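You operate a simulated robot arm through the tools that you are given. There is no shell and no other tool. Be economical: measure what you need, move in short steps, check, and stop when the job is done.

The job below is to be done with a simulated two-armed robot. You get a single attempt, and the scene is never put back.

## Task
Take the tray that says "good" from the top of the side bench and put it on the top of the front bench. Put one of the foam scraps from the top of the back bench on the top of the wheeled zone bench. Take the white beacon and leave it on the lower shelf of the tall zone bench. Take the purple tag and leave it on top of the bolts carton. Press the lobby key to switch it off. Take the longest cords carton on the top of the grey table and put it away on the top shelf of the far store cabinet. Put the yellow label clip on the top of the grey table. Press the check key two times. Fetch the grey-banded handset and set it on top of the dome carton. Open the drawer of the green bench, put the grey cap from the inside of the bench drawer on top of the purple beacon and shut the drawer again. The order is free. Set down upright: white beacon, longest cords carton, yellow label clip.

Only the result counts: the job must be done as asked and must still hold three seconds after the hand-in. Knocking over, shifting, dropping, spilling or breaking anything else fails it. Lids that push on must go on centred and level and be pressed home; caps that screw on are set level and turned clockwise until they are tight.

## Robot
Two 7-joint arms with two-finger parallel grippers on one trunk, on a base that drives. Base frame: it is fixed to the floor where the robot stands at the start and does not move with it; the origin is under the middle of the robot, x ahead of it, y to its left, z up; the surface under the hand at the start is at about z = 760. Lengths are in mm, angles in degrees, forces in N, time in s.
The left shoulder is at the start at [62, 198, 1054], the right one opposite. With the tool pointing down near the work surface each hand reaches from about 280 to 720 mm from the robot's upright axis, wherever it stands, measured 20 degrees to its own side. Places, roughly: bolts carton [6000, -1750, 1000]; check key [-2000, -6000, 800]; dome carton [-2500, -7000, 1750]; drawer of the green bench [-2000, -5300, 700]; foam scrap (8x4x3 cm) [3700, 0, 800]; grey cap (6x6x4 cm) [-2000, -5200, 700]; grey-banded handset (22x6x7 cm) [-2000, -5400, 800]; lobby key [2000, -7700, 1200]; longest cords carton [-250, -7500, 750]; lower shelf of the tall zone bench [5700, -1700, 200]; orange tray, yellow tray [500, 0, 750]; purple beacon (8x8x10 cm) [1600, -3300, 800]; purple tag [5750, -2000, 1000]; top of the front bench [1300, -3500, 800]; top of the grey table [-400, -7500, 800]; top of the wheeled zone bench [3800, -1600, 800]; top shelf of the far store cabinet [5400, -5000, 1600]; white beacon (8x8x10 cm) [4700, 300, 800]; yellow label clip [-2000, -6500, 750]. Payload 1.57 kg a hand.
The tool frame of a hand sits at the grasp point between the pads (the TCP): z along the fingers, y along the line on which they close. The tips reach 30 mm beyond it. The gripper opens to 110 mm. The fingers are 24 mm wide and 12 mm thick; the gripper's body (48 by 112 mm) begins 78 mm behind the TCP.
Orientation is told as [roll, pitch, yaw] about the base's x, y, z axes, in that order, counted from this pose: with the fingers straight down and closing along the base's y, the tool's x points along the base's -x, its y along +y and its z along -z.

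## Interface
- The arms move only by the tool apply_moves. It takes "left_rows", "right_rows" or both (then of equal length, played together; a hand with none holds still); each is a list of rows, each a list of 3 entries, a list of its own where there are three numbers: the turn, a rotation vector about the tool's x, y, z in degrees, then the shift along the tool's x, y, z in cm, then the finger opening in cm, from 0 to 11. In form: [[[wx, wy, wz], [x, y, z], hand], ...]. A call has 1 to 20 rows; each row shifts and turns the commanded pose from where the row before left it, along the tool's axes as they then stand. Each row takes 0.2 s and may step no farther than 50 mm and 8.6 degrees from the row before; otherwise, or with a gripper value out of range, the whole call is refused. Where a pose cannot be reached the arm comes as near as it can. A force on the tool above 40 N (or 10 N above the force at the start of the call, whichever is more), or a blocked arm, ends the call early, and 0.2 s more pass. The fingers move at their own pace (about 72 mm/s each) and stop on an object; they squeeze with about 23 N. The grip force told is the motor's: it shows also when the fingers shut on nothing. Time passes only in rows, and 0.2 s behind the last, so rows that do not move let the fingers close. It gives the time, the measured TCP pose, the force on the tool (base axes), the opening and the grip force at its end, in the units of the frame above (readings bear some noise), with the torque about the TCP (base axes, N m) and any sound that the robot's microphone picked up.
- Cameras (640 x 400 px; columns grow to the right, rows downward): "scene" is now at [95.1, 31.5, 1628.5]; the picture's right is [0.43, -0.90, 0.00], its down [-0.76, -0.36, -0.55] and it looks along [0.50, 0.23, -0.84] (base axes); focal length 293 px, centre (320, 200). "left" rides on the left gripper at [70, -16, -141] in its tool frame; the picture's right is [0.23, 0.97, 0.00], its down [-0.85, 0.20, -0.48] and it looks along [-0.47, 0.11, 0.88] (tool axes); focal length 222 px, centre (320, 200). "right" rides on the right gripper at [70, 16, -141] in its tool frame; the picture's right is [-0.23, 0.97, 0.00], its down [-0.85, -0.20, -0.48] and it looks along [-0.47, -0.11, 0.88] (tool axes); focal length 222 px, centre (320, 200). There is no depth. A picture from a camera that has moved, and an enlarged one, comes with that camera's place and axes in the base frame and with its lens.
- camera(camera): a new picture of that camera. It takes no simulated time.
- lift_body(by): slides the trunk up (or, below 0, down) by that many mm; the arms and the scene camera ride with it, the base frame stays. It gives what a move gives, with no picture.
- roll_base(legs): drives the robot by 1 to 6 legs, each [ahead, left, turn to the left] in mm, mm and degrees, along the robot's own axes; the way and the turn of a leg run together, so that a leg with both is an arc; at most 1500 mm and 180 degrees a leg. The arms and the cameras ride along, it lands a little off, and it stops where it bumps. It gives what a move gives.
- pan_tilt(pan, tilt): turns the head with the scene camera to pan (to the left, within 86 degrees either way) and tilt (down, from -29 to 69), counted from straight ahead of the robot. It gives what a move gives.
- close_up(camera, box): a new picture of the part [left, top, right, bottom] of that camera's present view, enlarged. It takes no simulated time.
- close_job(): hands the job in; it is judged then, once.

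Go step by step. Nothing tells you exact positions but the pictures and the camera data: compare them with the known pose of the tool, close in by small moves and look again before you grip or let go. The budget is 525 turns and 302 pictures, counting those below and the enlarged ones. Unless the task says otherwise, let go and move clear before handing in.

The tools are called after "Emit:" by a JSON object that holds its "op" and its "data". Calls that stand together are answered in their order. apply_moves: Moves the arms, as the interface text tells. Its arguments: {"type":"object","properties":{"left_rows":{"type":"array","items":{"type":"array"}},"right_rows":{"type":"array","items":{"type":"array"}}},"required":[]} The other tools are called the same way: lift_body (by) slides the trunk up or down; roll_base (legs) drives the base; pan_tilt (pan, tilt) turns the head that bears the scene camera; camera (camera) takes a picture; close_up (camera, box) takes an enlarged picture of a part of a camera's view; close_job () hands the job in.

At the start:

```text
clock: 0.0
left_tool_pos: [458.2, 342.5, 1020.8]
left_tool_rot: [-0.1, 0.1, 0.1]
left_contact_force: [0.1, 0.3, 0.4]
left_torque: [0.03, -0.01, -0.03]
left_finger_gap: 109.9
left_grasp_force: 0.1
right_tool_pos: [371.6, -85.4, 1043.9]
right_tool_rot: [0.1, 0.2, 0.0]
right_contact_force: [0.1, -0.9, 0.3]
right_torque: [0.0, 0.02, -0.01]
right_finger_gap: 110.3
right_grasp_force: 0.1
trunk travel left (down, up): [-650.0, 340.0]
robot x, y, heading: [0.6, -3.7, 0.2]
head pan, tilt: [25.3, 56.7]
```

scene: 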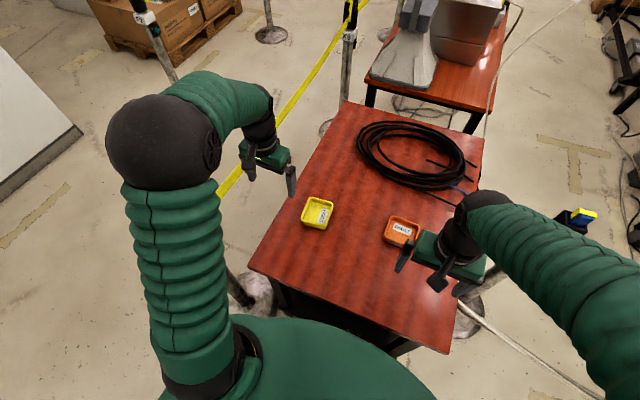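
right: 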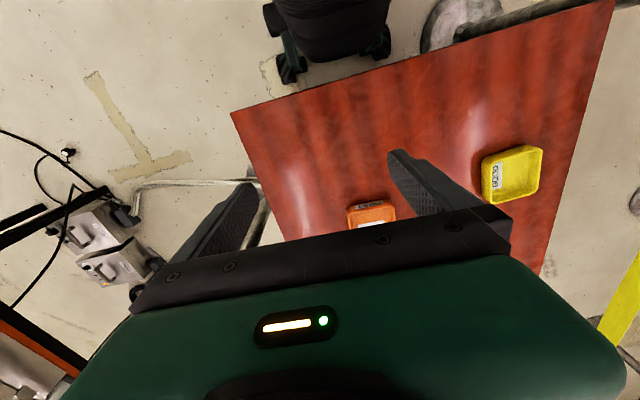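
left: 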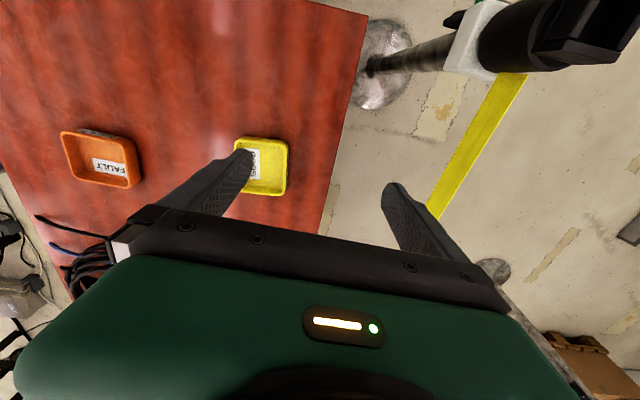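

The side bench lies ahead, with a yellow tray near [555, 253] and an orange one near [608, -26]. I'll read the labels first.

Emit:
{"op": "close_up", "data": {"camera": "scene", "box": [280, 180, 440, 280]}}

Emit:
{"op": "close_up", "data": {"camera": "left", "box": [40, 110, 300, 210]}}

```text
4.00 times, centred on (360, 230) of scene
camera zoom: at [95.1, 31.5, 1628.5], right [0.43, -0.9, 0.0], down [-0.76, -0.36, -0.55], along [0.5, 0.23, -0.84], focal length 1171 px, centre (160, 80)
```

zoom: 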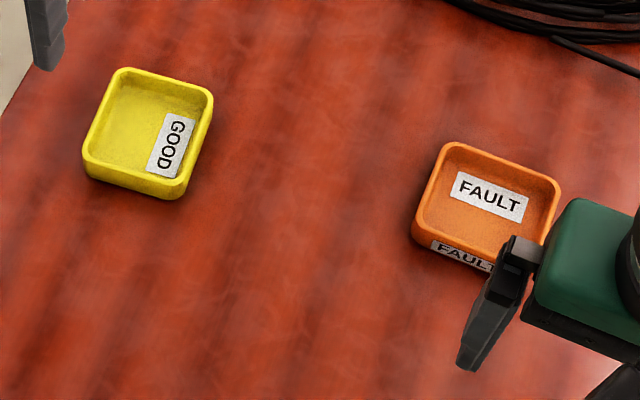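

```text
2.46 times, centred on (170, 160) of left
camera zoom: at [387.2, 326.9, 1163.0], right [-0.23, 0.97, 0.0], down [0.86, 0.2, 0.48], along [0.47, 0.11, -0.88], focal length 547 px, centre (689, 298)
```

zoom: 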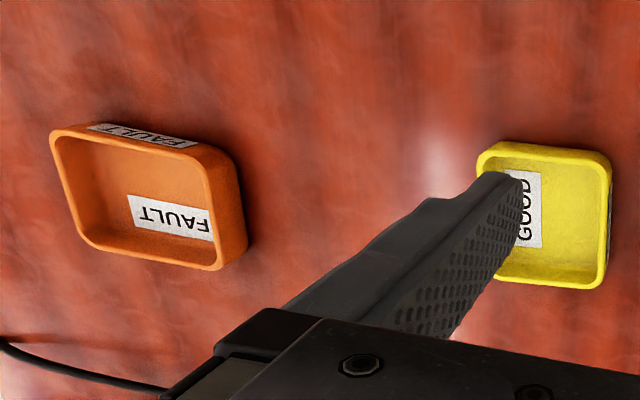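

The yellow tray says GOOD, about 95 x 83 mm, yawed by about 7°, with its middle near [551, 249]. I'll bring the left hand over it and look.

Emit:
{"op": "apply_moves", "data": {"left_rows": [[[0, 0, 0], [-1.55, -1.55, 2.5], 11], [[0, 0, 0], [-1.55, -1.55, 2.5], 11], [[0, 0, 0], [-1.55, -1.55, 2.5], 11], [[0, 0, 0], [-1.55, -1.55, 2.5], 11], [[0, 0, 0], [-1.55, -1.55, 2.5], 11], [[0, 0, 0], [-1.55, -1.55, 2.5], 11], [[0, 0, -7], [0, 0, 0], 11]]}}

Emit:
{"op": "camera", "data": {"camera": "left"}}

Emit:
{"op": "camera", "data": {"camera": "scene"}}

```text
clock: 1.6
left_tool_pos: [549.5, 249.8, 871.1]
left_tool_rot: [0.0, 0.0, 7.0]
left_contact_force: [0.1, 0.1, -0.5]
left_torque: [-0.01, 0.0, -0.02]
left_finger_gap: 110.0
left_grasp_force: 0.1
right_tool_pos: [369.5, -86.3, 1044.6]
right_tool_rot: [0.0, 0.0, -0.1]
right_contact_force: [-0.4, -0.4, -0.1]
right_torque: [0.0, -0.03, 0.0]
right_finger_gap: 109.9
right_grasp_force: 0.1
trunk travel left (down, up): [-650.0, 340.0]
robot x, y, heading: [1.4, 1.3, 0.2]
head pan, tilt: [25.3, 56.7]
```

```text
296 pictures are left
camera left: at [481.8, 225.0, 1013.6], right [-0.35, 0.94, 0.0], down [0.82, 0.3, 0.48], along [0.45, 0.17, -0.88], focal length 222 px, centre (320, 200)
```

left: 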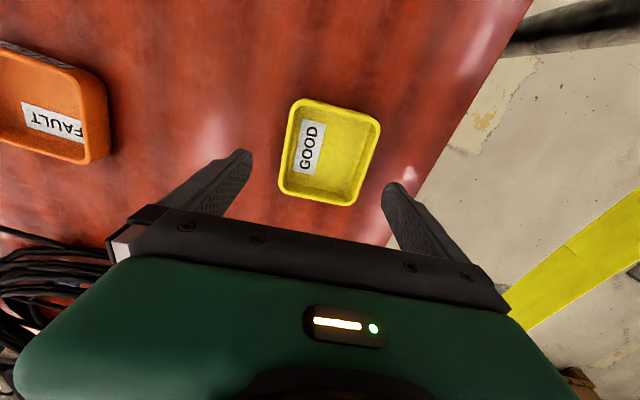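

```text
295 pictures are left
camera scene: at [95.2, 30.8, 1628.5], right [0.43, -0.9, 0.0], down [-0.76, -0.36, -0.55], along [0.5, 0.23, -0.84], focal length 293 px, centre (320, 200)
```

scene: 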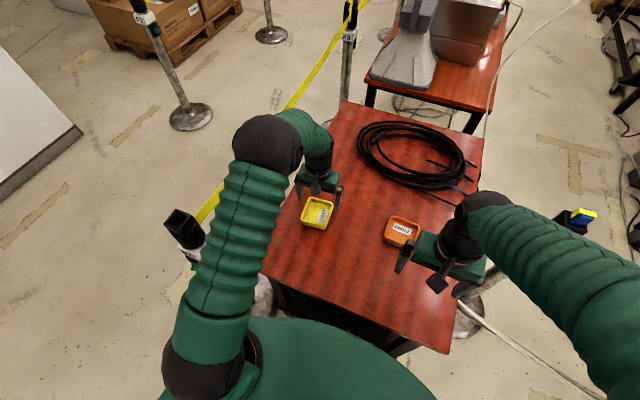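

The tray's middle now measures about [549, 255]. I shift 5 mm left and go down so the tips straddle its sides.

Emit:
{"op": "apply_moves", "data": {"left_rows": [[[0, 0, 0], [0, 0.5, 2.5], 11], [[0, 0, 0], [0, 0, 2.5], 11], [[0, 0, 0], [0, 0, 1.2], 11]]}}

Emit:
{"op": "camera", "data": {"camera": "left"}}

```text
clock: 2.4
left_tool_pos: [548.9, 253.9, 808.9]
left_tool_rot: [0.0, 0.0, 6.9]
left_contact_force: [-0.9, 0.1, 0.3]
left_torque: [-0.01, 0.03, -0.04]
left_finger_gap: 109.9
left_grasp_force: 0.1
right_tool_pos: [370.7, -85.6, 1044.3]
right_tool_rot: [0.0, 0.0, 0.0]
right_contact_force: [-0.5, 0.5, -0.5]
right_torque: [0.01, 0.01, -0.03]
right_finger_gap: 109.8
right_grasp_force: 0.1
trunk travel left (down, up): [-650.0, 340.0]
robot x, y, heading: [-4.6, 2.6, -0.0]
head pan, tilt: [25.3, 56.7]
```

```text
294 pictures are left
camera left: at [481.1, 229.9, 951.2], right [-0.34, 0.94, 0.0], down [0.82, 0.3, 0.48], along [0.45, 0.16, -0.88], focal length 222 px, centre (320, 200)
```

left: 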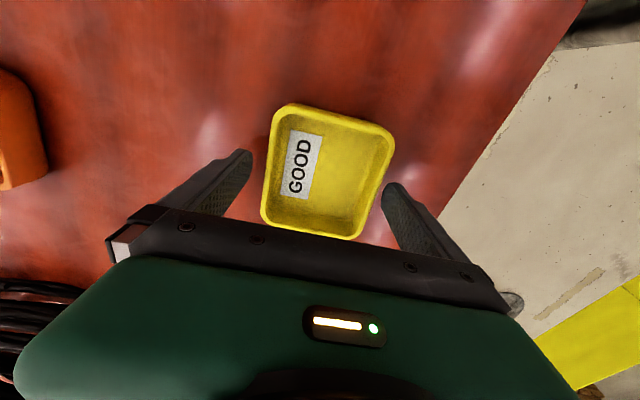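

Tray is about 4 mm further left; I correct, lower to just above the surface and close.

Emit:
{"op": "apply_moves", "data": {"left_rows": [[[0, 0, 0], [0, 0.4, 0], 11], [[0, 0, 0], [0, 0, 1.1], 11], [[0, 0, 0], [0, 0, 0], 8], [[0, 0, 0], [0, 0, 0], 6], [[0, 0, 0], [0, 0, 0], 6], [[0, 0, 0], [0, 0, 0], 6]]}}

Emit:
{"op": "camera", "data": {"camera": "left"}}

```text
clock: 3.8
left_tool_pos: [548.6, 258.2, 798.0]
left_tool_rot: [0.1, 0.0, 7.0]
left_contact_force: [-0.2, -0.5, 0.5]
left_torque: [-0.01, 0.01, -0.01]
left_finger_gap: 89.4
left_grasp_force: 22.8
right_tool_pos: [370.7, -85.4, 1044.3]
right_tool_rot: [0.0, 0.0, 0.0]
right_contact_force: [-1.2, -0.9, -0.5]
right_torque: [0.02, 0.02, 0.05]
right_finger_gap: 110.2
right_grasp_force: 0.0
trunk travel left (down, up): [-650.0, 340.0]
robot x, y, heading: [2.9, -0.4, 0.2]
head pan, tilt: [25.3, 56.7]
```

```text
293 pictures are left
camera left: at [480.6, 233.8, 940.5], right [-0.34, 0.94, 0.0], down [0.82, 0.3, 0.48], along [0.45, 0.16, -0.88], focal length 222 px, centre (320, 200)
```

left: 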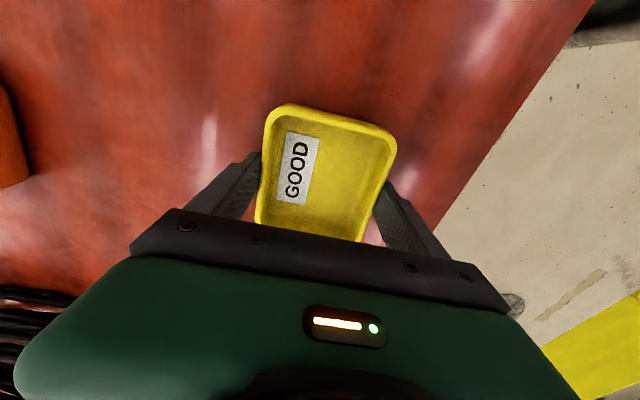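

Tray gripped (89 mm). I lift it, tuck it in, and survey the room.

Emit:
{"op": "apply_moves", "data": {"left_rows": [[[0, 0, 0], [0, 0, -4], 6], [[0, 0, 0], [0, 0, -4], 6], [[0, 0, 0], [0, 0, -4], 6], [[0, 0, 0], [0, 0, -4], 6], [[0, 0, 0], [0, 0, -4], 6], [[0, 0, 0], [4, 0, -1], 6], [[0, 0, 0], [4, 0, -1], 6], [[0, 0, 0], [4, 0, -1], 6], [[0, 0, 0], [4, 0, -1], 6]]}}

Emit:
{"op": "pan_tilt", "data": {"pan": 0, "tilt": 20}}

Emit:
{"op": "camera", "data": {"camera": "scene"}}

Emit:
{"op": "pan_tilt", "data": {"pan": -80, "tilt": 20}}

Emit:
{"op": "camera", "data": {"camera": "scene"}}

```text
clock: 5.8
left_tool_pos: [387.5, 237.9, 1039.0]
left_tool_rot: [0.0, 0.0, 7.0]
left_contact_force: [-0.2, -0.9, -0.9]
left_torque: [-0.02, -0.03, -0.04]
left_finger_gap: 89.2
left_grasp_force: 22.8
right_tool_pos: [368.8, -86.7, 1046.0]
right_tool_rot: [0.1, -0.1, 0.0]
right_contact_force: [-0.1, 0.4, 0.6]
right_torque: [0.02, -0.02, -0.02]
right_finger_gap: 109.9
right_grasp_force: 0.1
trunk travel left (down, up): [-650.0, 340.0]
robot x, y, heading: [-1.2, 2.7, 0.1]
head pan, tilt: [25.3, 56.7]
```

```text
clock: 6.8
left_tool_pos: [391.0, 239.2, 1038.2]
left_tool_rot: [0.0, 0.0, 7.0]
left_contact_force: [0.2, -0.4, -0.7]
left_torque: [0.02, -0.01, -0.01]
left_finger_gap: 89.3
left_grasp_force: 23.2
right_tool_pos: [370.0, -86.5, 1045.4]
right_tool_rot: [0.0, 0.0, -0.1]
right_contact_force: [-0.4, -1.2, 0.1]
right_torque: [0.0, 0.0, -0.01]
right_finger_gap: 109.7
right_grasp_force: 0.0
trunk travel left (down, up): [-650.0, 340.0]
robot x, y, heading: [0.0, -1.6, -0.3]
head pan, tilt: [0.0, 20.0]
```

```text
292 pictures are left
camera scene: at [124.4, 0.9, 1682.5], right [0.0, -1.0, 0.0], down [-0.34, 0.0, -0.94], along [0.94, 0.0, -0.34], focal length 293 px, centre (320, 200)
```

scene: 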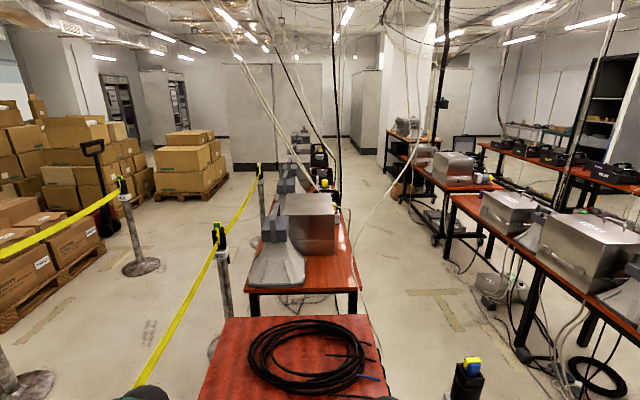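

```text
clock: 8.4
left_tool_pos: [390.6, 238.2, 1036.5]
left_tool_rot: [0.0, -0.1, 7.0]
left_contact_force: [-0.1, 0.6, -1.1]
left_torque: [0.04, 0.01, -0.02]
left_finger_gap: 89.4
left_grasp_force: 22.8
right_tool_pos: [369.4, -84.4, 1043.8]
right_tool_rot: [0.0, 0.0, 0.0]
right_contact_force: [0.3, 0.0, -0.4]
right_torque: [-0.01, 0.0, -0.01]
right_finger_gap: 110.0
right_grasp_force: 0.1
trunk travel left (down, up): [-650.0, 340.0]
robot x, y, heading: [1.1, 0.1, 0.2]
head pan, tilt: [-80.0, 20.0]
```

```text
291 pictures are left
camera scene: at [47.5, -90.9, 1682.8], right [-0.98, -0.17, 0.0], down [-0.06, 0.34, -0.94], along [0.16, -0.93, -0.34], focal length 293 px, centre (320, 200)
```

scene: 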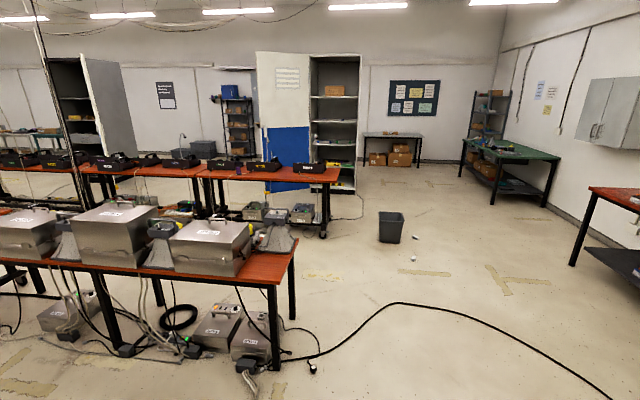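

The room: first bench row ends near x 570 at y -1.5 m, and the front bench row stands at y -3.4 m with its end near x 590. I turn right and drive down the open aisle.

Emit:
{"op": "roll_base", "data": {"legs": [[0, 0, -90], [1000, -200, 0]]}}

Emit:
{"op": "pan_tilt", "data": {"pan": 0, "tilt": 30}}

Emit:
{"op": "camera", "data": {"camera": "scene"}}

```text
clock: 17.4
left_tool_pos: [45.7, -1384.3, 1038.9]
left_tool_rot: [0.1, -0.1, -82.5]
left_contact_force: [-0.3, 0.5, -1.6]
left_torque: [-0.01, -0.02, 0.0]
left_finger_gap: 89.1
left_grasp_force: 23.1
right_tool_pos: [-279.0, -1367.7, 1045.1]
right_tool_rot: [0.0, 0.0, -89.4]
right_contact_force: [0.3, -1.0, 0.3]
right_torque: [0.0, 0.01, 0.02]
right_finger_gap: 109.9
right_grasp_force: 0.1
trunk travel left (down, up): [-650.0, 340.0]
robot x, y, heading: [-195.7, -999.4, -89.3]
head pan, tilt: [-80.0, 20.0]
```

```text
clock: 19.0
left_tool_pos: [45.5, -1384.3, 1037.2]
left_tool_rot: [-0.1, 0.0, -82.6]
left_contact_force: [-0.6, -0.1, -0.6]
left_torque: [0.0, 0.0, -0.02]
left_finger_gap: 89.3
left_grasp_force: 23.5
right_tool_pos: [-279.2, -1366.9, 1044.3]
right_tool_rot: [0.0, 0.0, -89.5]
right_contact_force: [-0.4, 1.1, 0.8]
right_torque: [-0.03, 0.0, -0.01]
right_finger_gap: 109.7
right_grasp_force: 0.0
trunk travel left (down, up): [-650.0, 340.0]
robot x, y, heading: [-198.7, -995.4, -89.6]
head pan, tilt: [0.0, 30.0]
```

```text
290 pictures are left
camera scene: at [-196.6, -1119.4, 1666.6], right [-1.0, -0.01, 0.0], down [0.0, 0.5, -0.87], along [0.01, -0.87, -0.5], focal length 293 px, centre (320, 200)
```

scene: 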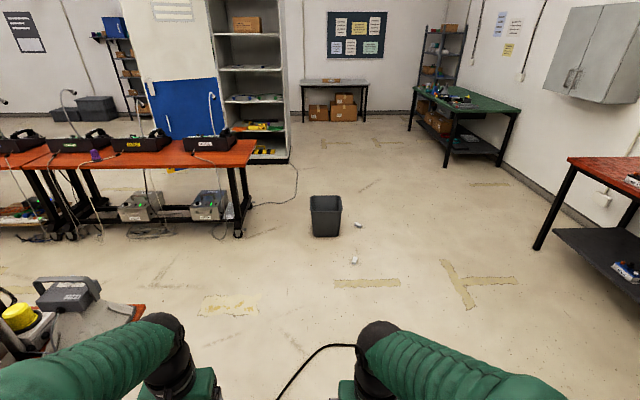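

Clear path; the bin sits at about [-216, -3400]. I drive ahead and then sideways to stand before the end of the front bench.

Emit:
{"op": "roll_base", "data": {"legs": [[1500, 0, 0], [200, 650, 0]]}}

Emit:
{"op": "camera", "data": {"camera": "scene"}}

```text
clock: 29.8
left_tool_pos: [704.6, -3089.1, 1038.6]
left_tool_rot: [0.3, -0.2, -82.8]
left_contact_force: [-0.3, -0.2, -1.2]
left_torque: [-0.01, -0.02, 0.0]
left_finger_gap: 89.4
left_grasp_force: 23.1
right_tool_pos: [379.5, -3070.2, 1044.5]
right_tool_rot: [0.1, 0.0, -89.8]
right_contact_force: [-0.2, 0.2, -1.1]
right_torque: [-0.02, -0.07, 0.01]
right_finger_gap: 110.0
right_grasp_force: 0.0
trunk travel left (down, up): [-650.0, 340.0]
robot x, y, heading: [465.5, -2698.8, -89.5]
head pan, tilt: [0.0, 30.0]
```

```text
289 pictures are left
camera scene: at [461.0, -2823.5, 1666.6], right [-1.0, 0.0, 0.0], down [0.0, 0.5, -0.87], along [0.01, -0.87, -0.5], focal length 293 px, centre (320, 200)
```

scene: 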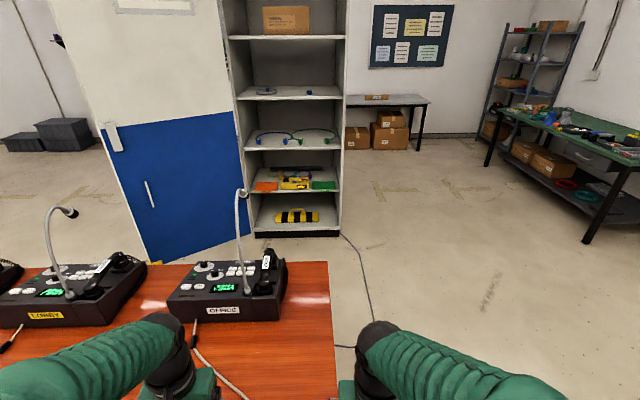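

I look down at the bench top in front.

Emit:
{"op": "pan_tilt", "data": {"pan": 15, "tilt": 55}}

Emit:
{"op": "camera", "data": {"camera": "scene"}}

Emit:
{"op": "camera", "data": {"camera": "left"}}

```text
clock: 30.7
left_tool_pos: [706.5, -3088.8, 1037.4]
left_tool_rot: [-0.1, 0.0, -82.9]
left_contact_force: [-0.3, -0.1, -0.7]
left_torque: [-0.02, 0.01, -0.01]
left_finger_gap: 89.3
left_grasp_force: 23.1
right_tool_pos: [380.6, -3070.6, 1045.2]
right_tool_rot: [0.0, -0.2, -89.7]
right_contact_force: [-0.4, 0.1, -0.6]
right_torque: [0.0, -0.01, 0.01]
right_finger_gap: 109.9
right_grasp_force: 0.0
trunk travel left (down, up): [-650.0, 340.0]
robot x, y, heading: [464.9, -2699.0, -89.6]
head pan, tilt: [15.0, 55.0]
```

```text
288 pictures are left
camera scene: at [484.3, -2803.0, 1630.6], right [-0.96, -0.26, 0.0], down [-0.22, 0.79, -0.57], along [0.15, -0.55, -0.82], focal length 293 px, centre (320, 200)
```

scene: 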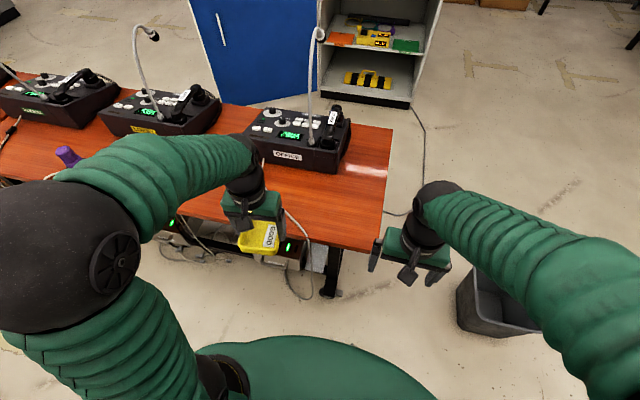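

```text
287 pictures are left
camera left: at [681.2, -3021.7, 1180.4], right [0.94, 0.35, 0.0], down [0.31, -0.82, 0.48], along [0.17, -0.45, -0.88], focal length 222 px, centre (320, 200)
```

left: 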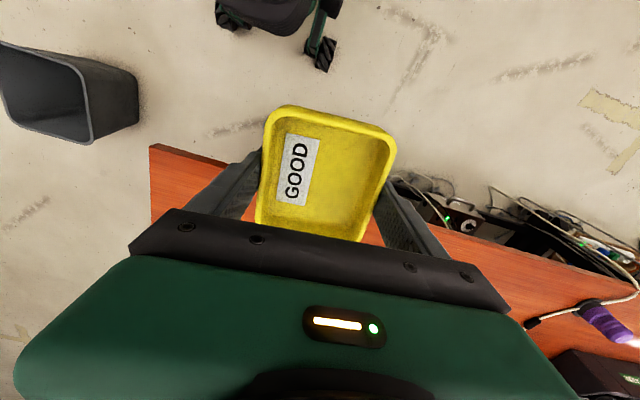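

The strip in front of the OFFICE console, around [590, -3335], is free. I move the tray over it.

Emit:
{"op": "apply_moves", "data": {"left_rows": [[[0, 0, 0], [-3.29, -2.07, 1.7], 6], [[0, 0, 0], [-3.29, -2.07, 1.7], 6], [[0, 0, 0], [-3.29, -2.07, 1.7], 6], [[0, 0, 0], [-3.29, -2.07, 1.7], 6], [[0, 0, 0], [-3.29, -2.07, 1.7], 6], [[0, 0, 0], [-3.29, -2.07, 1.7], 6], [[0, 0, 0], [-3.29, -2.07, 1.7], 6]]}}

Emit:
{"op": "camera", "data": {"camera": "scene"}}

Emit:
{"op": "camera", "data": {"camera": "left"}}

```text
clock: 32.3
left_tool_pos: [592.0, -3336.5, 917.5]
left_tool_rot: [0.1, 0.1, -82.8]
left_contact_force: [-0.8, -1.0, -1.8]
left_torque: [0.0, 0.01, 0.01]
left_finger_gap: 89.2
left_grasp_force: 22.6
right_tool_pos: [381.6, -3073.1, 1043.8]
right_tool_rot: [-0.1, 0.1, -89.9]
right_contact_force: [-0.6, 0.6, 0.1]
right_torque: [0.05, -0.01, -0.01]
right_finger_gap: 110.0
right_grasp_force: 0.0
trunk travel left (down, up): [-650.0, 340.0]
robot x, y, heading: [468.8, -2703.0, -89.6]
head pan, tilt: [15.0, 55.0]
```

```text
286 pictures are left
camera scene: at [484.1, -2807.6, 1630.3], right [-0.96, -0.26, 0.0], down [-0.22, 0.79, -0.57], along [0.15, -0.55, -0.82], focal length 293 px, centre (320, 200)
```

scene: 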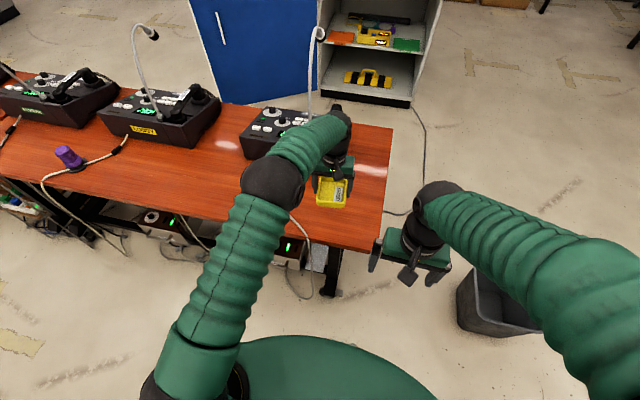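

```text
285 pictures are left
camera left: at [567.0, -3270.0, 1060.7], right [0.94, 0.35, 0.0], down [0.31, -0.82, 0.48], along [0.17, -0.45, -0.88], focal length 222 px, centre (320, 200)
```

left: 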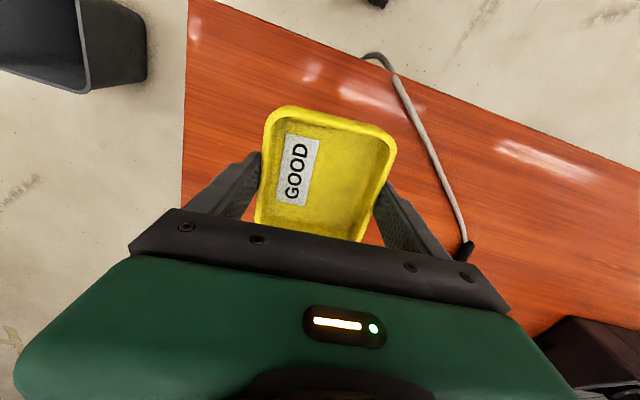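

Spot is clear on both sides. I lower most of the way, then feel for the surface.

Emit:
{"op": "apply_moves", "data": {"left_rows": [[[0, 0, 0], [0, 0, 2.5], 6], [[0, 0, 0], [0, 0, 2.5], 6], [[0, 0, 0], [0, 0, 1.5], 6]]}}

Emit:
{"op": "camera", "data": {"camera": "scene"}}

```text
clock: 33.1
left_tool_pos: [592.8, -3336.7, 854.5]
left_tool_rot: [0.0, -0.1, -82.7]
left_contact_force: [-0.7, 0.3, 0.0]
left_torque: [-0.02, 0.03, 0.01]
left_finger_gap: 89.2
left_grasp_force: 23.3
right_tool_pos: [381.9, -3070.0, 1044.2]
right_tool_rot: [0.0, -0.1, -89.8]
right_contact_force: [-0.4, -0.1, -0.4]
right_torque: [-0.02, 0.01, 0.03]
right_finger_gap: 109.7
right_grasp_force: 0.0
trunk travel left (down, up): [-650.0, 340.0]
robot x, y, heading: [464.7, -2698.7, -89.6]
head pan, tilt: [15.0, 55.0]
```

```text
284 pictures are left
camera scene: at [484.7, -2804.1, 1630.5], right [-0.96, -0.26, 0.0], down [-0.22, 0.79, -0.57], along [0.15, -0.55, -0.82], focal length 293 px, centre (320, 200)
```

scene: 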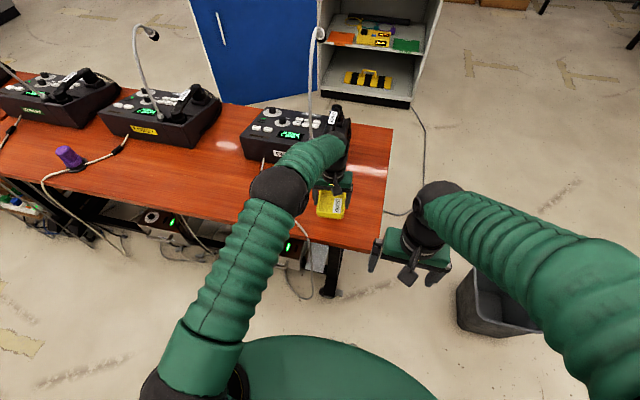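

Emit:
{"op": "apply_moves", "data": {"left_rows": [[[0, 0, 0], [0, 0, 0.5], 6], [[0, 0, 0], [0, 0, 0.4], 6], [[0, 0, 0], [0, 0, 0.3], 6], [[0, 0, 0], [0, 0, 0.3], 6], [[0, 0, 0], [0, 0, 0.3], 6], [[0, 0, 0], [0, 0, 0.3], 6]]}}

```text
clock: 34.5
left_tool_pos: [592.1, -3337.2, 832.4]
left_tool_rot: [0.0, 0.0, -82.8]
left_contact_force: [-0.2, -0.5, -1.1]
left_torque: [-0.01, -0.04, 0.0]
left_finger_gap: 89.4
left_grasp_force: 23.3
right_tool_pos: [381.7, -3071.4, 1044.6]
right_tool_rot: [0.1, 0.0, -89.8]
right_contact_force: [-0.7, 0.0, -0.4]
right_torque: [-0.01, -0.02, 0.01]
right_finger_gap: 110.0
right_grasp_force: 0.0
trunk travel left (down, up): [-650.0, 340.0]
robot x, y, heading: [468.0, -2700.8, -89.5]
head pan, tilt: [15.0, 55.0]
```

Not touching yet; I keep going in small steps.

Emit:
{"op": "apply_moves", "data": {"left_rows": [[[0, 0, 0], [0, 0, 0.3], 6], [[0, 0, 0], [0, 0, 0.3], 6], [[0, 0, 0], [0, 0, 0.3], 6], [[0, 0, 0], [0, 0, 0.3], 6], [[0, 0, 0], [0, 0, 0.3], 6]]}}

Emit:
{"op": "close_up", "data": {"camera": "scene", "box": [270, 130, 400, 260]}}

```text
clock: 35.7
left_tool_pos: [593.3, -3336.5, 818.3]
left_tool_rot: [0.0, 0.1, -82.8]
left_contact_force: [-0.2, -0.3, -1.9]
left_torque: [0.0, 0.0, 0.01]
left_finger_gap: 89.4
left_grasp_force: 23.1
right_tool_pos: [382.1, -3070.1, 1044.8]
right_tool_rot: [0.0, 0.0, -89.9]
right_contact_force: [-0.4, -0.1, -0.7]
right_torque: [-0.01, 0.01, 0.0]
right_finger_gap: 110.1
right_grasp_force: 0.1
trunk travel left (down, up): [-650.0, 340.0]
robot x, y, heading: [469.3, -2698.8, -89.9]
head pan, tilt: [15.0, 55.0]
```

```text
3.08 times, centred on (335, 195) of scene
camera zoom: at [484.7, -2804.6, 1630.5], right [-0.96, -0.26, 0.0], down [-0.22, 0.79, -0.57], along [0.15, -0.55, -0.82], focal length 901 px, centre (274, 215)
```

zoom: 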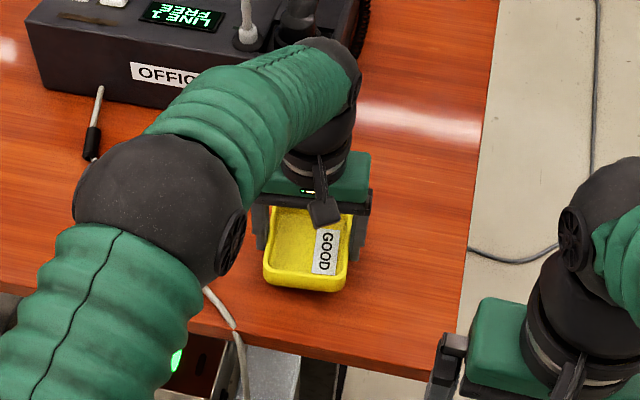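

Emit:
{"op": "apply_moves", "data": {"left_rows": [[[0, 0, 0], [0, 0, 0.4], 6], [[0, 0, 0], [0, 0, 0.4], 6], [[0, 0, 0], [0, 0, 0.3], 6], [[0, 0, 0], [0, 0, 0.3], 6], [[0, 0, 0], [0, 0, 0.2], 6]]}}

```text
clock: 36.9
left_tool_pos: [591.7, -3335.6, 802.9]
left_tool_rot: [-0.1, 0.1, -82.8]
left_contact_force: [-0.7, 0.5, -0.5]
left_torque: [0.0, 0.0, 0.01]
left_finger_gap: 89.2
left_grasp_force: 23.1
right_tool_pos: [382.8, -3071.1, 1044.8]
right_tool_rot: [0.0, 0.0, -89.8]
right_contact_force: [-0.4, -0.3, 0.6]
right_torque: [-0.01, -0.03, 0.01]
right_finger_gap: 110.0
right_grasp_force: 0.1
trunk travel left (down, up): [-650.0, 340.0]
robot x, y, heading: [463.5, -2701.7, -89.8]
head pan, tilt: [15.0, 55.0]
```

Emit:
{"op": "apply_moves", "data": {"left_rows": [[[0, 0, 0], [0, 0, 0.2], 6], [[0, 0, 0], [0, 0, 0.2], 6], [[0, 0, 0], [0, 0, 0.15], 6], [[0, 0, 0], [0, 0, 0.15], 6]]}}

```text
clock: 37.9
left_tool_pos: [592.5, -3336.9, 797.8]
left_tool_rot: [0.1, -0.3, -82.8]
left_contact_force: [0.7, 0.5, 15.6]
left_torque: [0.49, -0.09, -0.01]
left_finger_gap: 89.4
left_grasp_force: 22.9
right_tool_pos: [382.2, -3068.3, 1045.5]
right_tool_rot: [0.0, -0.1, -89.8]
right_contact_force: [0.2, 1.2, -0.1]
right_torque: [0.01, -0.03, 0.04]
right_finger_gap: 109.9
right_grasp_force: 0.1
trunk travel left (down, up): [-650.0, 340.0]
robot x, y, heading: [465.0, -2699.4, -89.5]
head pan, tilt: [15.0, 55.0]
```

Contact at 798: the bench top is at 760 too. I ease off slightly, open, and rise.

Emit:
{"op": "apply_moves", "data": {"left_rows": [[[0, 0, 0], [0, 0, -0.1], 6], [[0, 0, 0], [0, 0, 0], 9], [[0, 0, 0], [0, 0, 0], 11], [[0, 0, 0], [0, 0, 0], 11], [[0, 0, 0], [0, 0, -3], 11], [[0, 0, 0], [0, 0, -4], 11], [[0, 0, 0], [0, 0, -5], 11], [[0, 0, 0], [0, 0, -5], 11], [[0, 0, 0], [4, 0, -2], 11], [[0, 0, 0], [4, 0, -2], 11], [[0, 0, 0], [4, 0, -2], 11], [[0, 0, 0], [4, 0, -2], 11], [[0, 0, 0], [4, 0, 0], 11], [[0, 0, 0], [4, 0, 0], 11]]}}

Emit:
{"op": "camera", "data": {"camera": "scene"}}

```text
clock: 40.9
left_tool_pos: [562.3, -3094.6, 1045.7]
left_tool_rot: [-0.1, -0.1, -82.8]
left_contact_force: [0.0, 0.7, -1.0]
left_torque: [-0.03, 0.0, 0.01]
left_finger_gap: 109.9
left_grasp_force: 0.1
right_tool_pos: [382.9, -3068.8, 1045.3]
right_tool_rot: [0.0, -0.2, -89.9]
right_contact_force: [-0.2, 1.0, 0.5]
right_torque: [-0.03, 0.01, -0.02]
right_finger_gap: 109.8
right_grasp_force: 0.1
trunk travel left (down, up): [-650.0, 340.0]
robot x, y, heading: [468.2, -2701.8, -89.6]
head pan, tilt: [15.0, 55.0]
```

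```text
282 pictures are left
camera scene: at [484.7, -2800.4, 1630.7], right [-0.96, -0.26, 0.0], down [-0.22, 0.79, -0.57], along [0.15, -0.55, -0.82], focal length 293 px, centre (320, 200)
```

scene: 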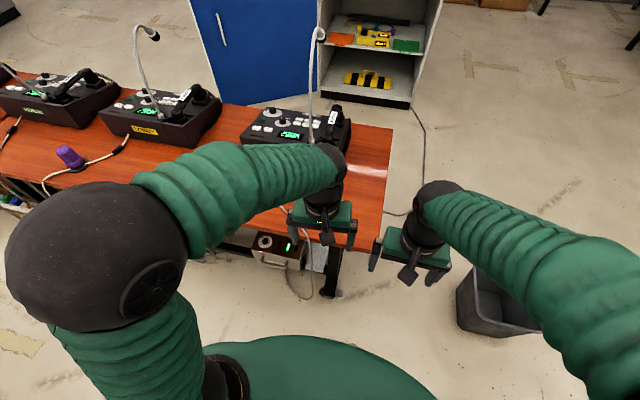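

Emit:
{"op": "camera", "data": {"camera": "left"}}

Emit:
{"op": "close_up", "data": {"camera": "scene", "box": [20, 130, 140, 205]}}

```text
281 pictures are left
camera left: at [536.4, -3027.6, 1188.9], right [0.94, 0.35, 0.0], down [0.31, -0.82, 0.48], along [0.17, -0.45, -0.88], focal length 222 px, centre (320, 200)
```

left: 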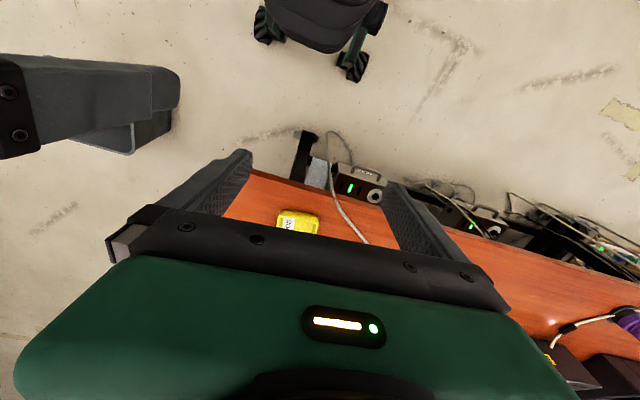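

```text
5.33 times, centred on (80, 168) of scene
camera zoom: at [484.7, -2800.4, 1630.7], right [-0.96, -0.26, 0.0], down [-0.22, 0.79, -0.57], along [0.15, -0.55, -0.82], focal length 1562 px, centre (1600, 373)
```

zoom: 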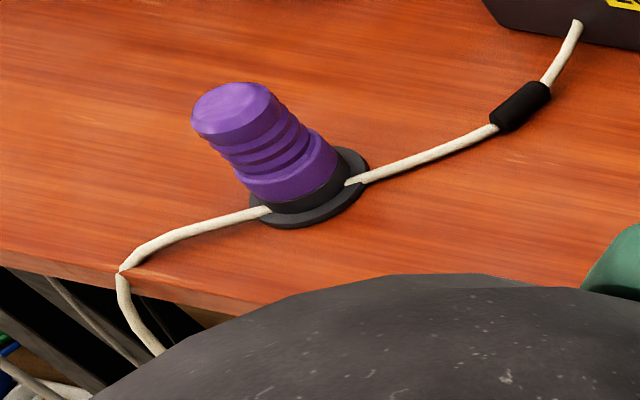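

Tray stands on the front bench. The purple beacon stands further along the same bench with a flat tapered top. Next I drive to the green bench.

Emit:
{"op": "roll_base", "data": {"legs": [[0, 0, -90], [1500, 0, 0], [150, 0, 0], [0, 1400, 0], [0, 1200, 0]]}}

Emit:
{"op": "pan_tilt", "data": {"pan": 0, "tilt": 40}}

Emit:
{"op": "camera", "data": {"camera": "scene"}}

```text
clock: 48.5
left_tool_pos: [-569.3, -2784.7, 1050.6]
left_tool_rot: [0.0, -0.6, -173.8]
left_contact_force: [-0.3, 0.3, 0.4]
left_torque: [0.03, 0.01, 0.0]
left_finger_gap: 110.0
left_grasp_force: 0.0
right_tool_pos: [-537.6, -2604.6, 1049.2]
right_tool_rot: [0.1, -0.6, 179.4]
right_contact_force: [0.3, 0.0, 0.0]
right_torque: [0.04, 0.0, 0.03]
right_finger_gap: 110.0
right_grasp_force: 0.1
trunk travel left (down, up): [-650.0, 340.0]
robot x, y, heading: [-180.5, -2696.6, 179.1]
head pan, tilt: [15.0, 55.0]
stopped in leg 2: the robot was blocked; the commanded pose is now the measured one
```

```text
clock: 49.3
left_tool_pos: [-578.0, -2783.8, 1048.7]
left_tool_rot: [0.0, 0.0, -173.7]
left_contact_force: [0.7, -0.3, 0.5]
left_torque: [0.01, -0.01, -0.01]
left_finger_gap: 110.1
left_grasp_force: 0.1
right_tool_pos: [-548.6, -2604.9, 1045.7]
right_tool_rot: [-0.1, -0.1, 179.4]
right_contact_force: [0.0, -0.2, 0.4]
right_torque: [-0.01, -0.02, 0.0]
right_finger_gap: 110.0
right_grasp_force: 0.0
trunk travel left (down, up): [-650.0, 340.0]
robot x, y, heading: [-183.4, -2694.4, 179.5]
head pan, tilt: [0.0, 40.0]
```

```text
279 pictures are left
camera scene: at [-305.8, -2694.7, 1650.7], right [0.01, 1.0, 0.0], down [0.65, -0.01, -0.76], along [-0.76, 0.01, -0.65], focal length 293 px, centre (320, 200)
```

scene: 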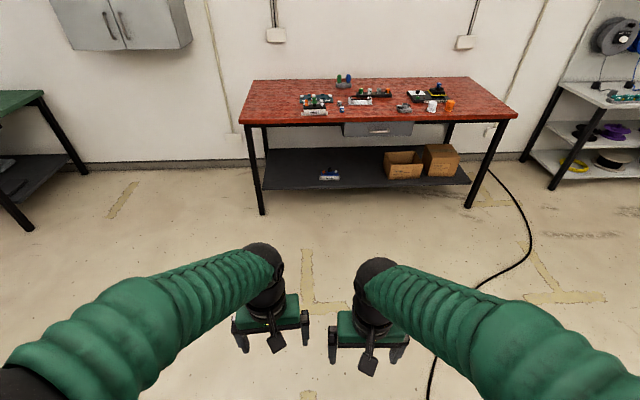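

The base was blocked at x -180. I look down around it for what is in the way.

Emit:
{"op": "pan_tilt", "data": {"pan": 30, "tilt": 65}}

Emit:
{"op": "camera", "data": {"camera": "scene"}}

Emit:
{"op": "pan_tilt", "data": {"pan": -30, "tilt": 65}}

Emit:
{"op": "camera", "data": {"camera": "scene"}}

Emit:
{"op": "camera", "data": {"camera": "left"}}

Emit:
{"op": "camera", "data": {"camera": "right"}}

```text
clock: 50.3
left_tool_pos: [-573.3, -2784.8, 1048.6]
left_tool_rot: [0.0, -0.4, -173.8]
left_contact_force: [0.0, 0.6, -0.1]
left_torque: [0.0, -0.04, -0.01]
left_finger_gap: 110.1
left_grasp_force: 0.1
right_tool_pos: [-544.2, -2605.7, 1046.5]
right_tool_rot: [0.1, -0.3, 179.3]
right_contact_force: [0.6, 0.3, -0.2]
right_torque: [-0.01, -0.01, 0.04]
right_finger_gap: 109.7
right_grasp_force: 0.1
trunk travel left (down, up): [-650.0, 340.0]
robot x, y, heading: [-181.7, -2697.6, 179.4]
head pan, tilt: [30.0, 65.0]
```

```text
278 pictures are left
camera scene: at [-267.3, -2725.8, 1619.1], right [-0.49, 0.87, 0.0], down [0.79, 0.44, -0.42], along [-0.37, -0.21, -0.91], focal length 293 px, centre (320, 200)
```

scene: 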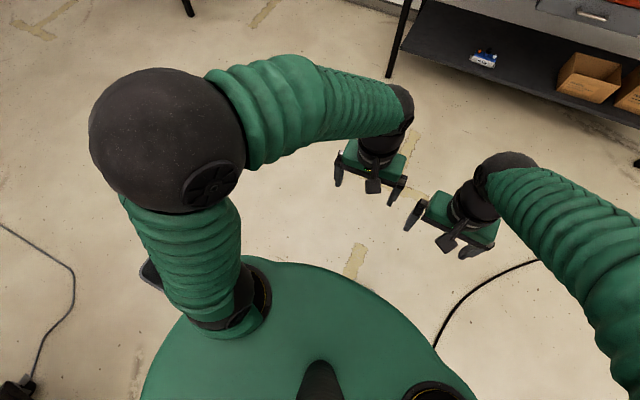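

```text
clock: 51.6
left_tool_pos: [-574.1, -2784.4, 1048.8]
left_tool_rot: [-0.1, -0.3, -173.8]
left_contact_force: [-0.4, 0.4, 0.7]
left_torque: [-0.02, 0.0, -0.03]
left_finger_gap: 110.0
left_grasp_force: 0.1
right_tool_pos: [-546.3, -2606.5, 1046.2]
right_tool_rot: [0.0, -0.4, 179.4]
right_contact_force: [0.6, 0.4, 0.7]
right_torque: [0.03, -0.04, -0.01]
right_finger_gap: 110.4
right_grasp_force: 0.1
trunk travel left (down, up): [-650.0, 340.0]
robot x, y, heading: [-183.3, -2696.0, 179.3]
head pan, tilt: [-30.0, 65.0]
```

```text
277 pictures are left
camera scene: at [-267.8, -2665.0, 1619.0], right [0.51, 0.86, 0.0], down [0.78, -0.46, -0.42], along [-0.36, 0.22, -0.91], focal length 293 px, centre (320, 200)
```

scene: 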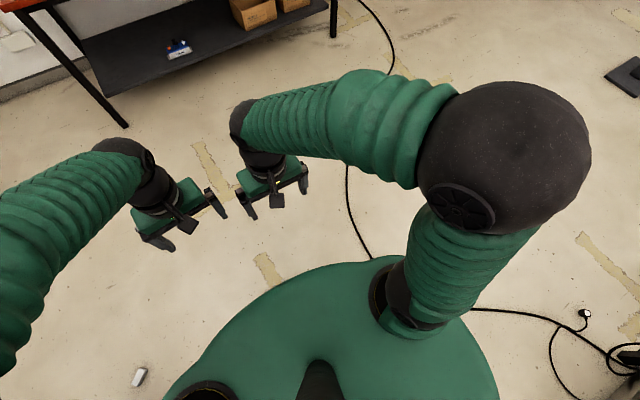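

```text
276 pictures are left
camera left: at [-506.5, -2760.8, 1190.5], right [0.33, -0.94, 0.0], down [-0.83, -0.29, 0.48], along [-0.46, -0.16, -0.88], focal length 222 px, centre (320, 200)
```

left: 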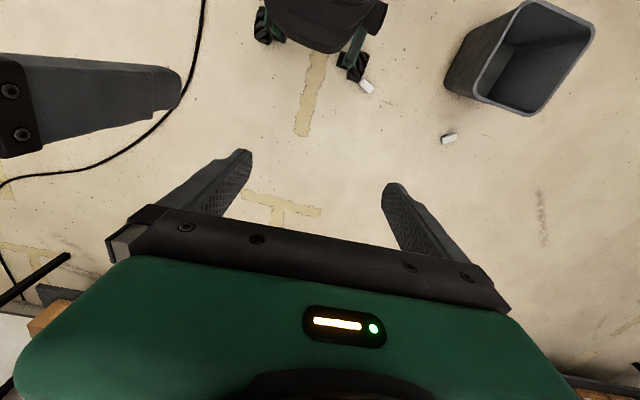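

```text
275 pictures are left
camera right: at [-473.3, -2623.3, 1188.7], right [-0.24, -0.97, 0.0], down [-0.85, 0.21, 0.48], along [-0.47, 0.11, -0.88], focal length 222 px, centre (320, 200)
```

right: 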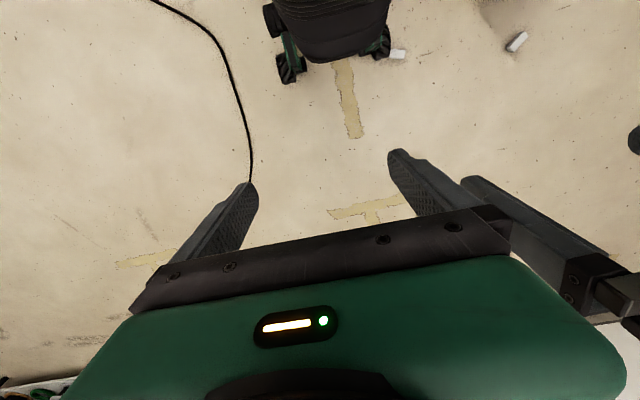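

The front-left wheel stopped at a small white scrap on the floor at about [-470, -2990]. I back off, go round it on the right, then down the open floor to the green bench.

Emit:
{"op": "roll_base", "data": {"legs": [[-100, 0, 0], [0, -400, 0], [1100, 0, 0], [0, 1500, 0], [0, 1400, 0]]}}

Emit:
{"op": "pan_tilt", "data": {"pan": 0, "tilt": 35}}

Emit:
{"op": "camera", "data": {"camera": "scene"}}

```text
clock: 73.7
left_tool_pos: [-1592.3, -5296.5, 1048.4]
left_tool_rot: [-0.1, -0.2, -173.5]
left_contact_force: [-1.1, 0.8, 0.0]
left_torque: [-0.01, 0.02, 0.0]
left_finger_gap: 110.0
left_grasp_force: 0.2
right_tool_pos: [-1565.8, -5118.3, 1046.9]
right_tool_rot: [0.2, -0.4, 179.6]
right_contact_force: [0.0, -0.1, -0.5]
right_torque: [0.0, -0.02, -0.01]
right_finger_gap: 109.8
right_grasp_force: 0.1
trunk travel left (down, up): [-650.0, 340.0]
robot x, y, heading: [-1200.9, -5206.4, 179.5]
head pan, tilt: [-30.0, 65.0]
```

```text
clock: 74.7
left_tool_pos: [-1592.6, -5298.3, 1048.4]
left_tool_rot: [-0.1, -0.4, -173.6]
left_contact_force: [-0.5, -0.2, 0.3]
left_torque: [0.01, -0.01, 0.01]
left_finger_gap: 110.1
left_grasp_force: 0.0
right_tool_pos: [-1563.1, -5120.0, 1047.6]
right_tool_rot: [0.1, -0.4, 179.6]
right_contact_force: [-0.1, -0.7, -0.1]
right_torque: [0.01, -0.03, 0.0]
right_finger_gap: 110.2
right_grasp_force: 0.2
trunk travel left (down, up): [-650.0, 340.0]
robot x, y, heading: [-1203.2, -5208.9, 179.6]
head pan, tilt: [0.0, 35.0]
```

```text
274 pictures are left
camera scene: at [-1323.2, -5207.8, 1658.7], right [0.01, 1.0, 0.0], down [0.58, -0.01, -0.82], along [-0.82, 0.01, -0.58], focal length 293 px, centre (320, 200)
```

scene: 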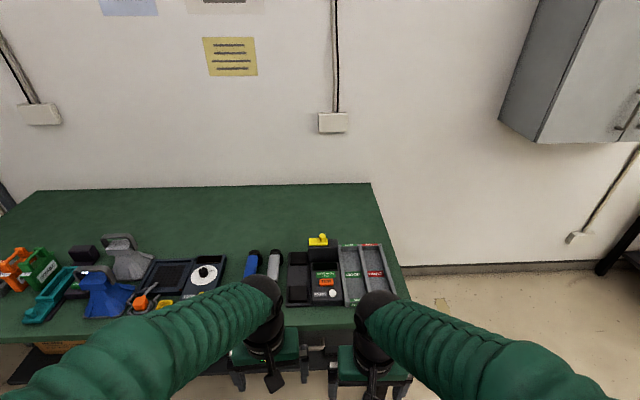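

I'm before the green bench. I take close-ups to identify the items.

Emit:
{"op": "close_up", "data": {"camera": "scene", "box": [220, 220, 420, 345]}}

Emit:
{"op": "close_up", "data": {"camera": "scene", "box": [0, 220, 240, 370]}}

Emit:
{"op": "pan_tilt", "data": {"pan": 0, "tilt": 62}}

Emit:
{"op": "camera", "data": {"camera": "scene"}}

```text
3.20 times, centred on (320, 282) of scene
camera zoom: at [-1323.2, -5207.8, 1658.7], right [0.01, 1.0, 0.0], down [0.58, -0.01, -0.82], along [-0.82, 0.01, -0.58], focal length 937 px, centre (320, -64)
```

zoom: 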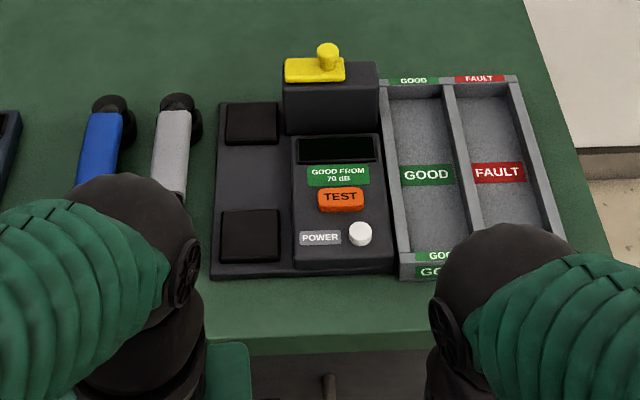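

```text
2.67 times, centred on (120, 295) of scene
camera zoom: at [-1323.2, -5207.8, 1658.7], right [0.01, 1.0, 0.0], down [0.58, -0.01, -0.82], along [-0.82, 0.01, -0.58], focal length 781 px, centre (853, -53)
```

zoom: 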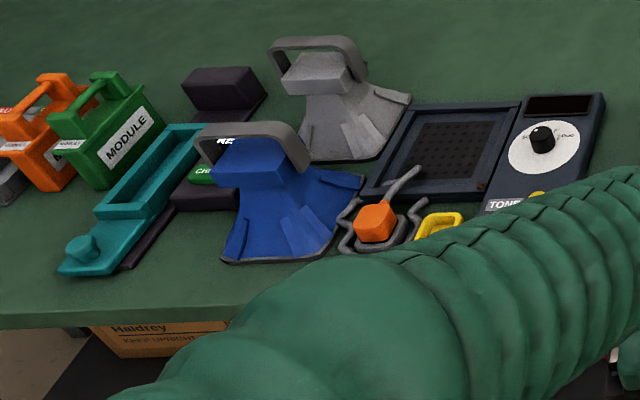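

```text
clock: 75.6
left_tool_pos: [-1592.6, -5298.7, 1049.0]
left_tool_rot: [-0.1, -0.4, -173.6]
left_contact_force: [-0.2, 0.8, -0.1]
left_torque: [0.01, -0.03, -0.04]
left_finger_gap: 109.9
left_grasp_force: 0.0
right_tool_pos: [-1564.1, -5119.7, 1048.6]
right_tool_rot: [0.0, -0.4, 179.5]
right_contact_force: [0.6, 0.0, -0.3]
right_torque: [0.01, -0.03, 0.0]
right_finger_gap: 109.9
right_grasp_force: 0.1
trunk travel left (down, up): [-650.0, 340.0]
robot x, y, heading: [-1200.8, -5209.9, 179.4]
head pan, tilt: [0.0, 62.0]
```

```text
271 pictures are left
camera scene: at [-1299.6, -5207.9, 1622.3], right [0.01, 1.0, 0.0], down [0.88, -0.01, -0.47], along [-0.47, 0.0, -0.88], focal length 293 px, centre (320, 200)
```

scene: 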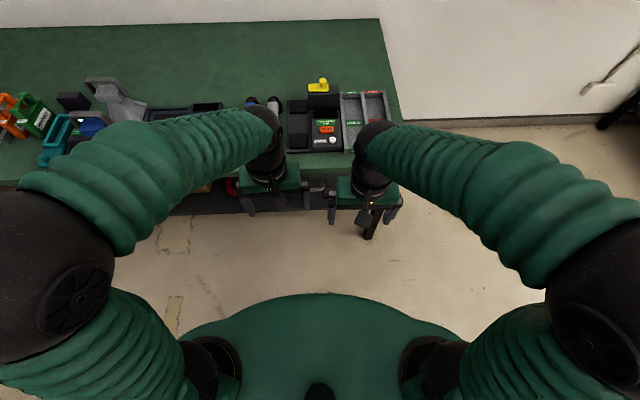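

The grey-banded handset lies just left of the tester, and the drawer handle is right in front of me. I spread the hands and lower the trunk to see the drawer face.

Emit:
{"op": "apply_moves", "data": {"left_rows": [[[0, 0, 0], [0, 4, 0], 11], [[0, 0, 0], [0, 4, 0], 11], [[0, 0, 0], [0, 4, 0], 11], [[0, 0, 0], [0, 4, 0], 11]], "right_rows": [[[0, 0, 0], [0, -4, 0], 11], [[0, 0, 0], [0, -4, 0], 11], [[0, 0, 0], [0, -4, 0], 11], [[0, 0, 0], [0, -4, 0], 11]]}}

Emit:
{"op": "lift_body", "data": {"by": -350}}

Emit:
{"op": "pan_tilt", "data": {"pan": 0, "tilt": 40}}

Emit:
{"op": "camera", "data": {"camera": "scene"}}

```text
clock: 76.6
left_tool_pos: [-1573.8, -5457.4, 1047.7]
left_tool_rot: [-0.1, -0.4, -173.6]
left_contact_force: [-0.1, 0.2, 0.0]
left_torque: [0.02, -0.01, -0.01]
left_finger_gap: 110.2
left_grasp_force: 0.1
right_tool_pos: [-1564.0, -4959.3, 1047.9]
right_tool_rot: [0.0, -0.5, 179.5]
right_contact_force: [-0.2, 0.5, -0.2]
right_torque: [0.0, -0.01, 0.02]
right_finger_gap: 109.8
right_grasp_force: 0.1
trunk travel left (down, up): [-650.0, 340.0]
robot x, y, heading: [-1205.4, -5213.3, 179.6]
head pan, tilt: [0.0, 62.0]
```

```text
clock: 80.0
left_tool_pos: [-1573.6, -5456.8, 697.5]
left_tool_rot: [-0.1, -0.4, -173.6]
left_contact_force: [-0.3, -0.3, -0.1]
left_torque: [-0.02, 0.02, 0.0]
left_finger_gap: 109.9
left_grasp_force: 0.1
right_tool_pos: [-1563.1, -4960.4, 698.2]
right_tool_rot: [0.0, -0.3, 179.6]
right_contact_force: [0.0, 0.0, 0.3]
right_torque: [0.01, -0.02, 0.0]
right_finger_gap: 110.1
right_grasp_force: 0.1
trunk travel left (down, up): [-300.0, 690.0]
robot x, y, heading: [-1200.6, -5205.7, 179.4]
head pan, tilt: [0.0, 62.0]
```

```text
clock: 80.9
left_tool_pos: [-1574.7, -5456.3, 698.4]
left_tool_rot: [-0.2, -0.3, -173.6]
left_contact_force: [-0.5, 0.1, 0.5]
left_torque: [0.01, 0.03, -0.05]
left_finger_gap: 110.0
left_grasp_force: 0.0
right_tool_pos: [-1562.4, -4960.3, 697.4]
right_tool_rot: [0.0, -0.4, 179.6]
right_contact_force: [-0.2, -0.5, -0.2]
right_torque: [-0.01, 0.01, 0.0]
right_finger_gap: 110.1
right_grasp_force: 0.1
trunk travel left (down, up): [-300.0, 690.0]
robot x, y, heading: [-1201.1, -5211.3, 179.6]
head pan, tilt: [0.0, 40.0]
```

```text
270 pictures are left
camera scene: at [-1319.6, -5207.8, 1301.2], right [0.01, 1.0, 0.0], down [0.64, -0.01, -0.76], along [-0.76, 0.01, -0.64], focal length 293 px, centre (320, 200)
```

scene: 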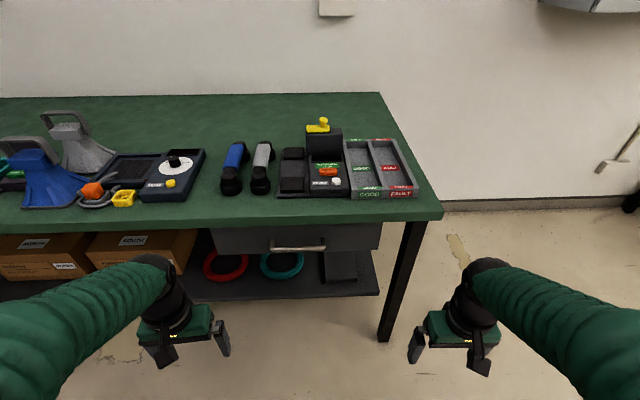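

Now the drawer and its bar handle are clear. I zoom in for detail.

Emit:
{"op": "close_up", "data": {"camera": "scene", "box": [200, 130, 400, 280]}}

```text
2.67 times, centred on (300, 205) of scene
camera zoom: at [-1319.6, -5207.8, 1301.2], right [0.01, 1.0, 0.0], down [0.64, -0.01, -0.76], along [-0.76, 0.01, -0.64], focal length 781 px, centre (373, 187)
```

zoom: 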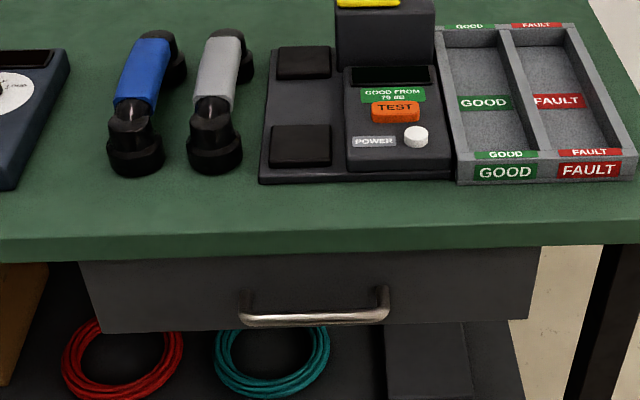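

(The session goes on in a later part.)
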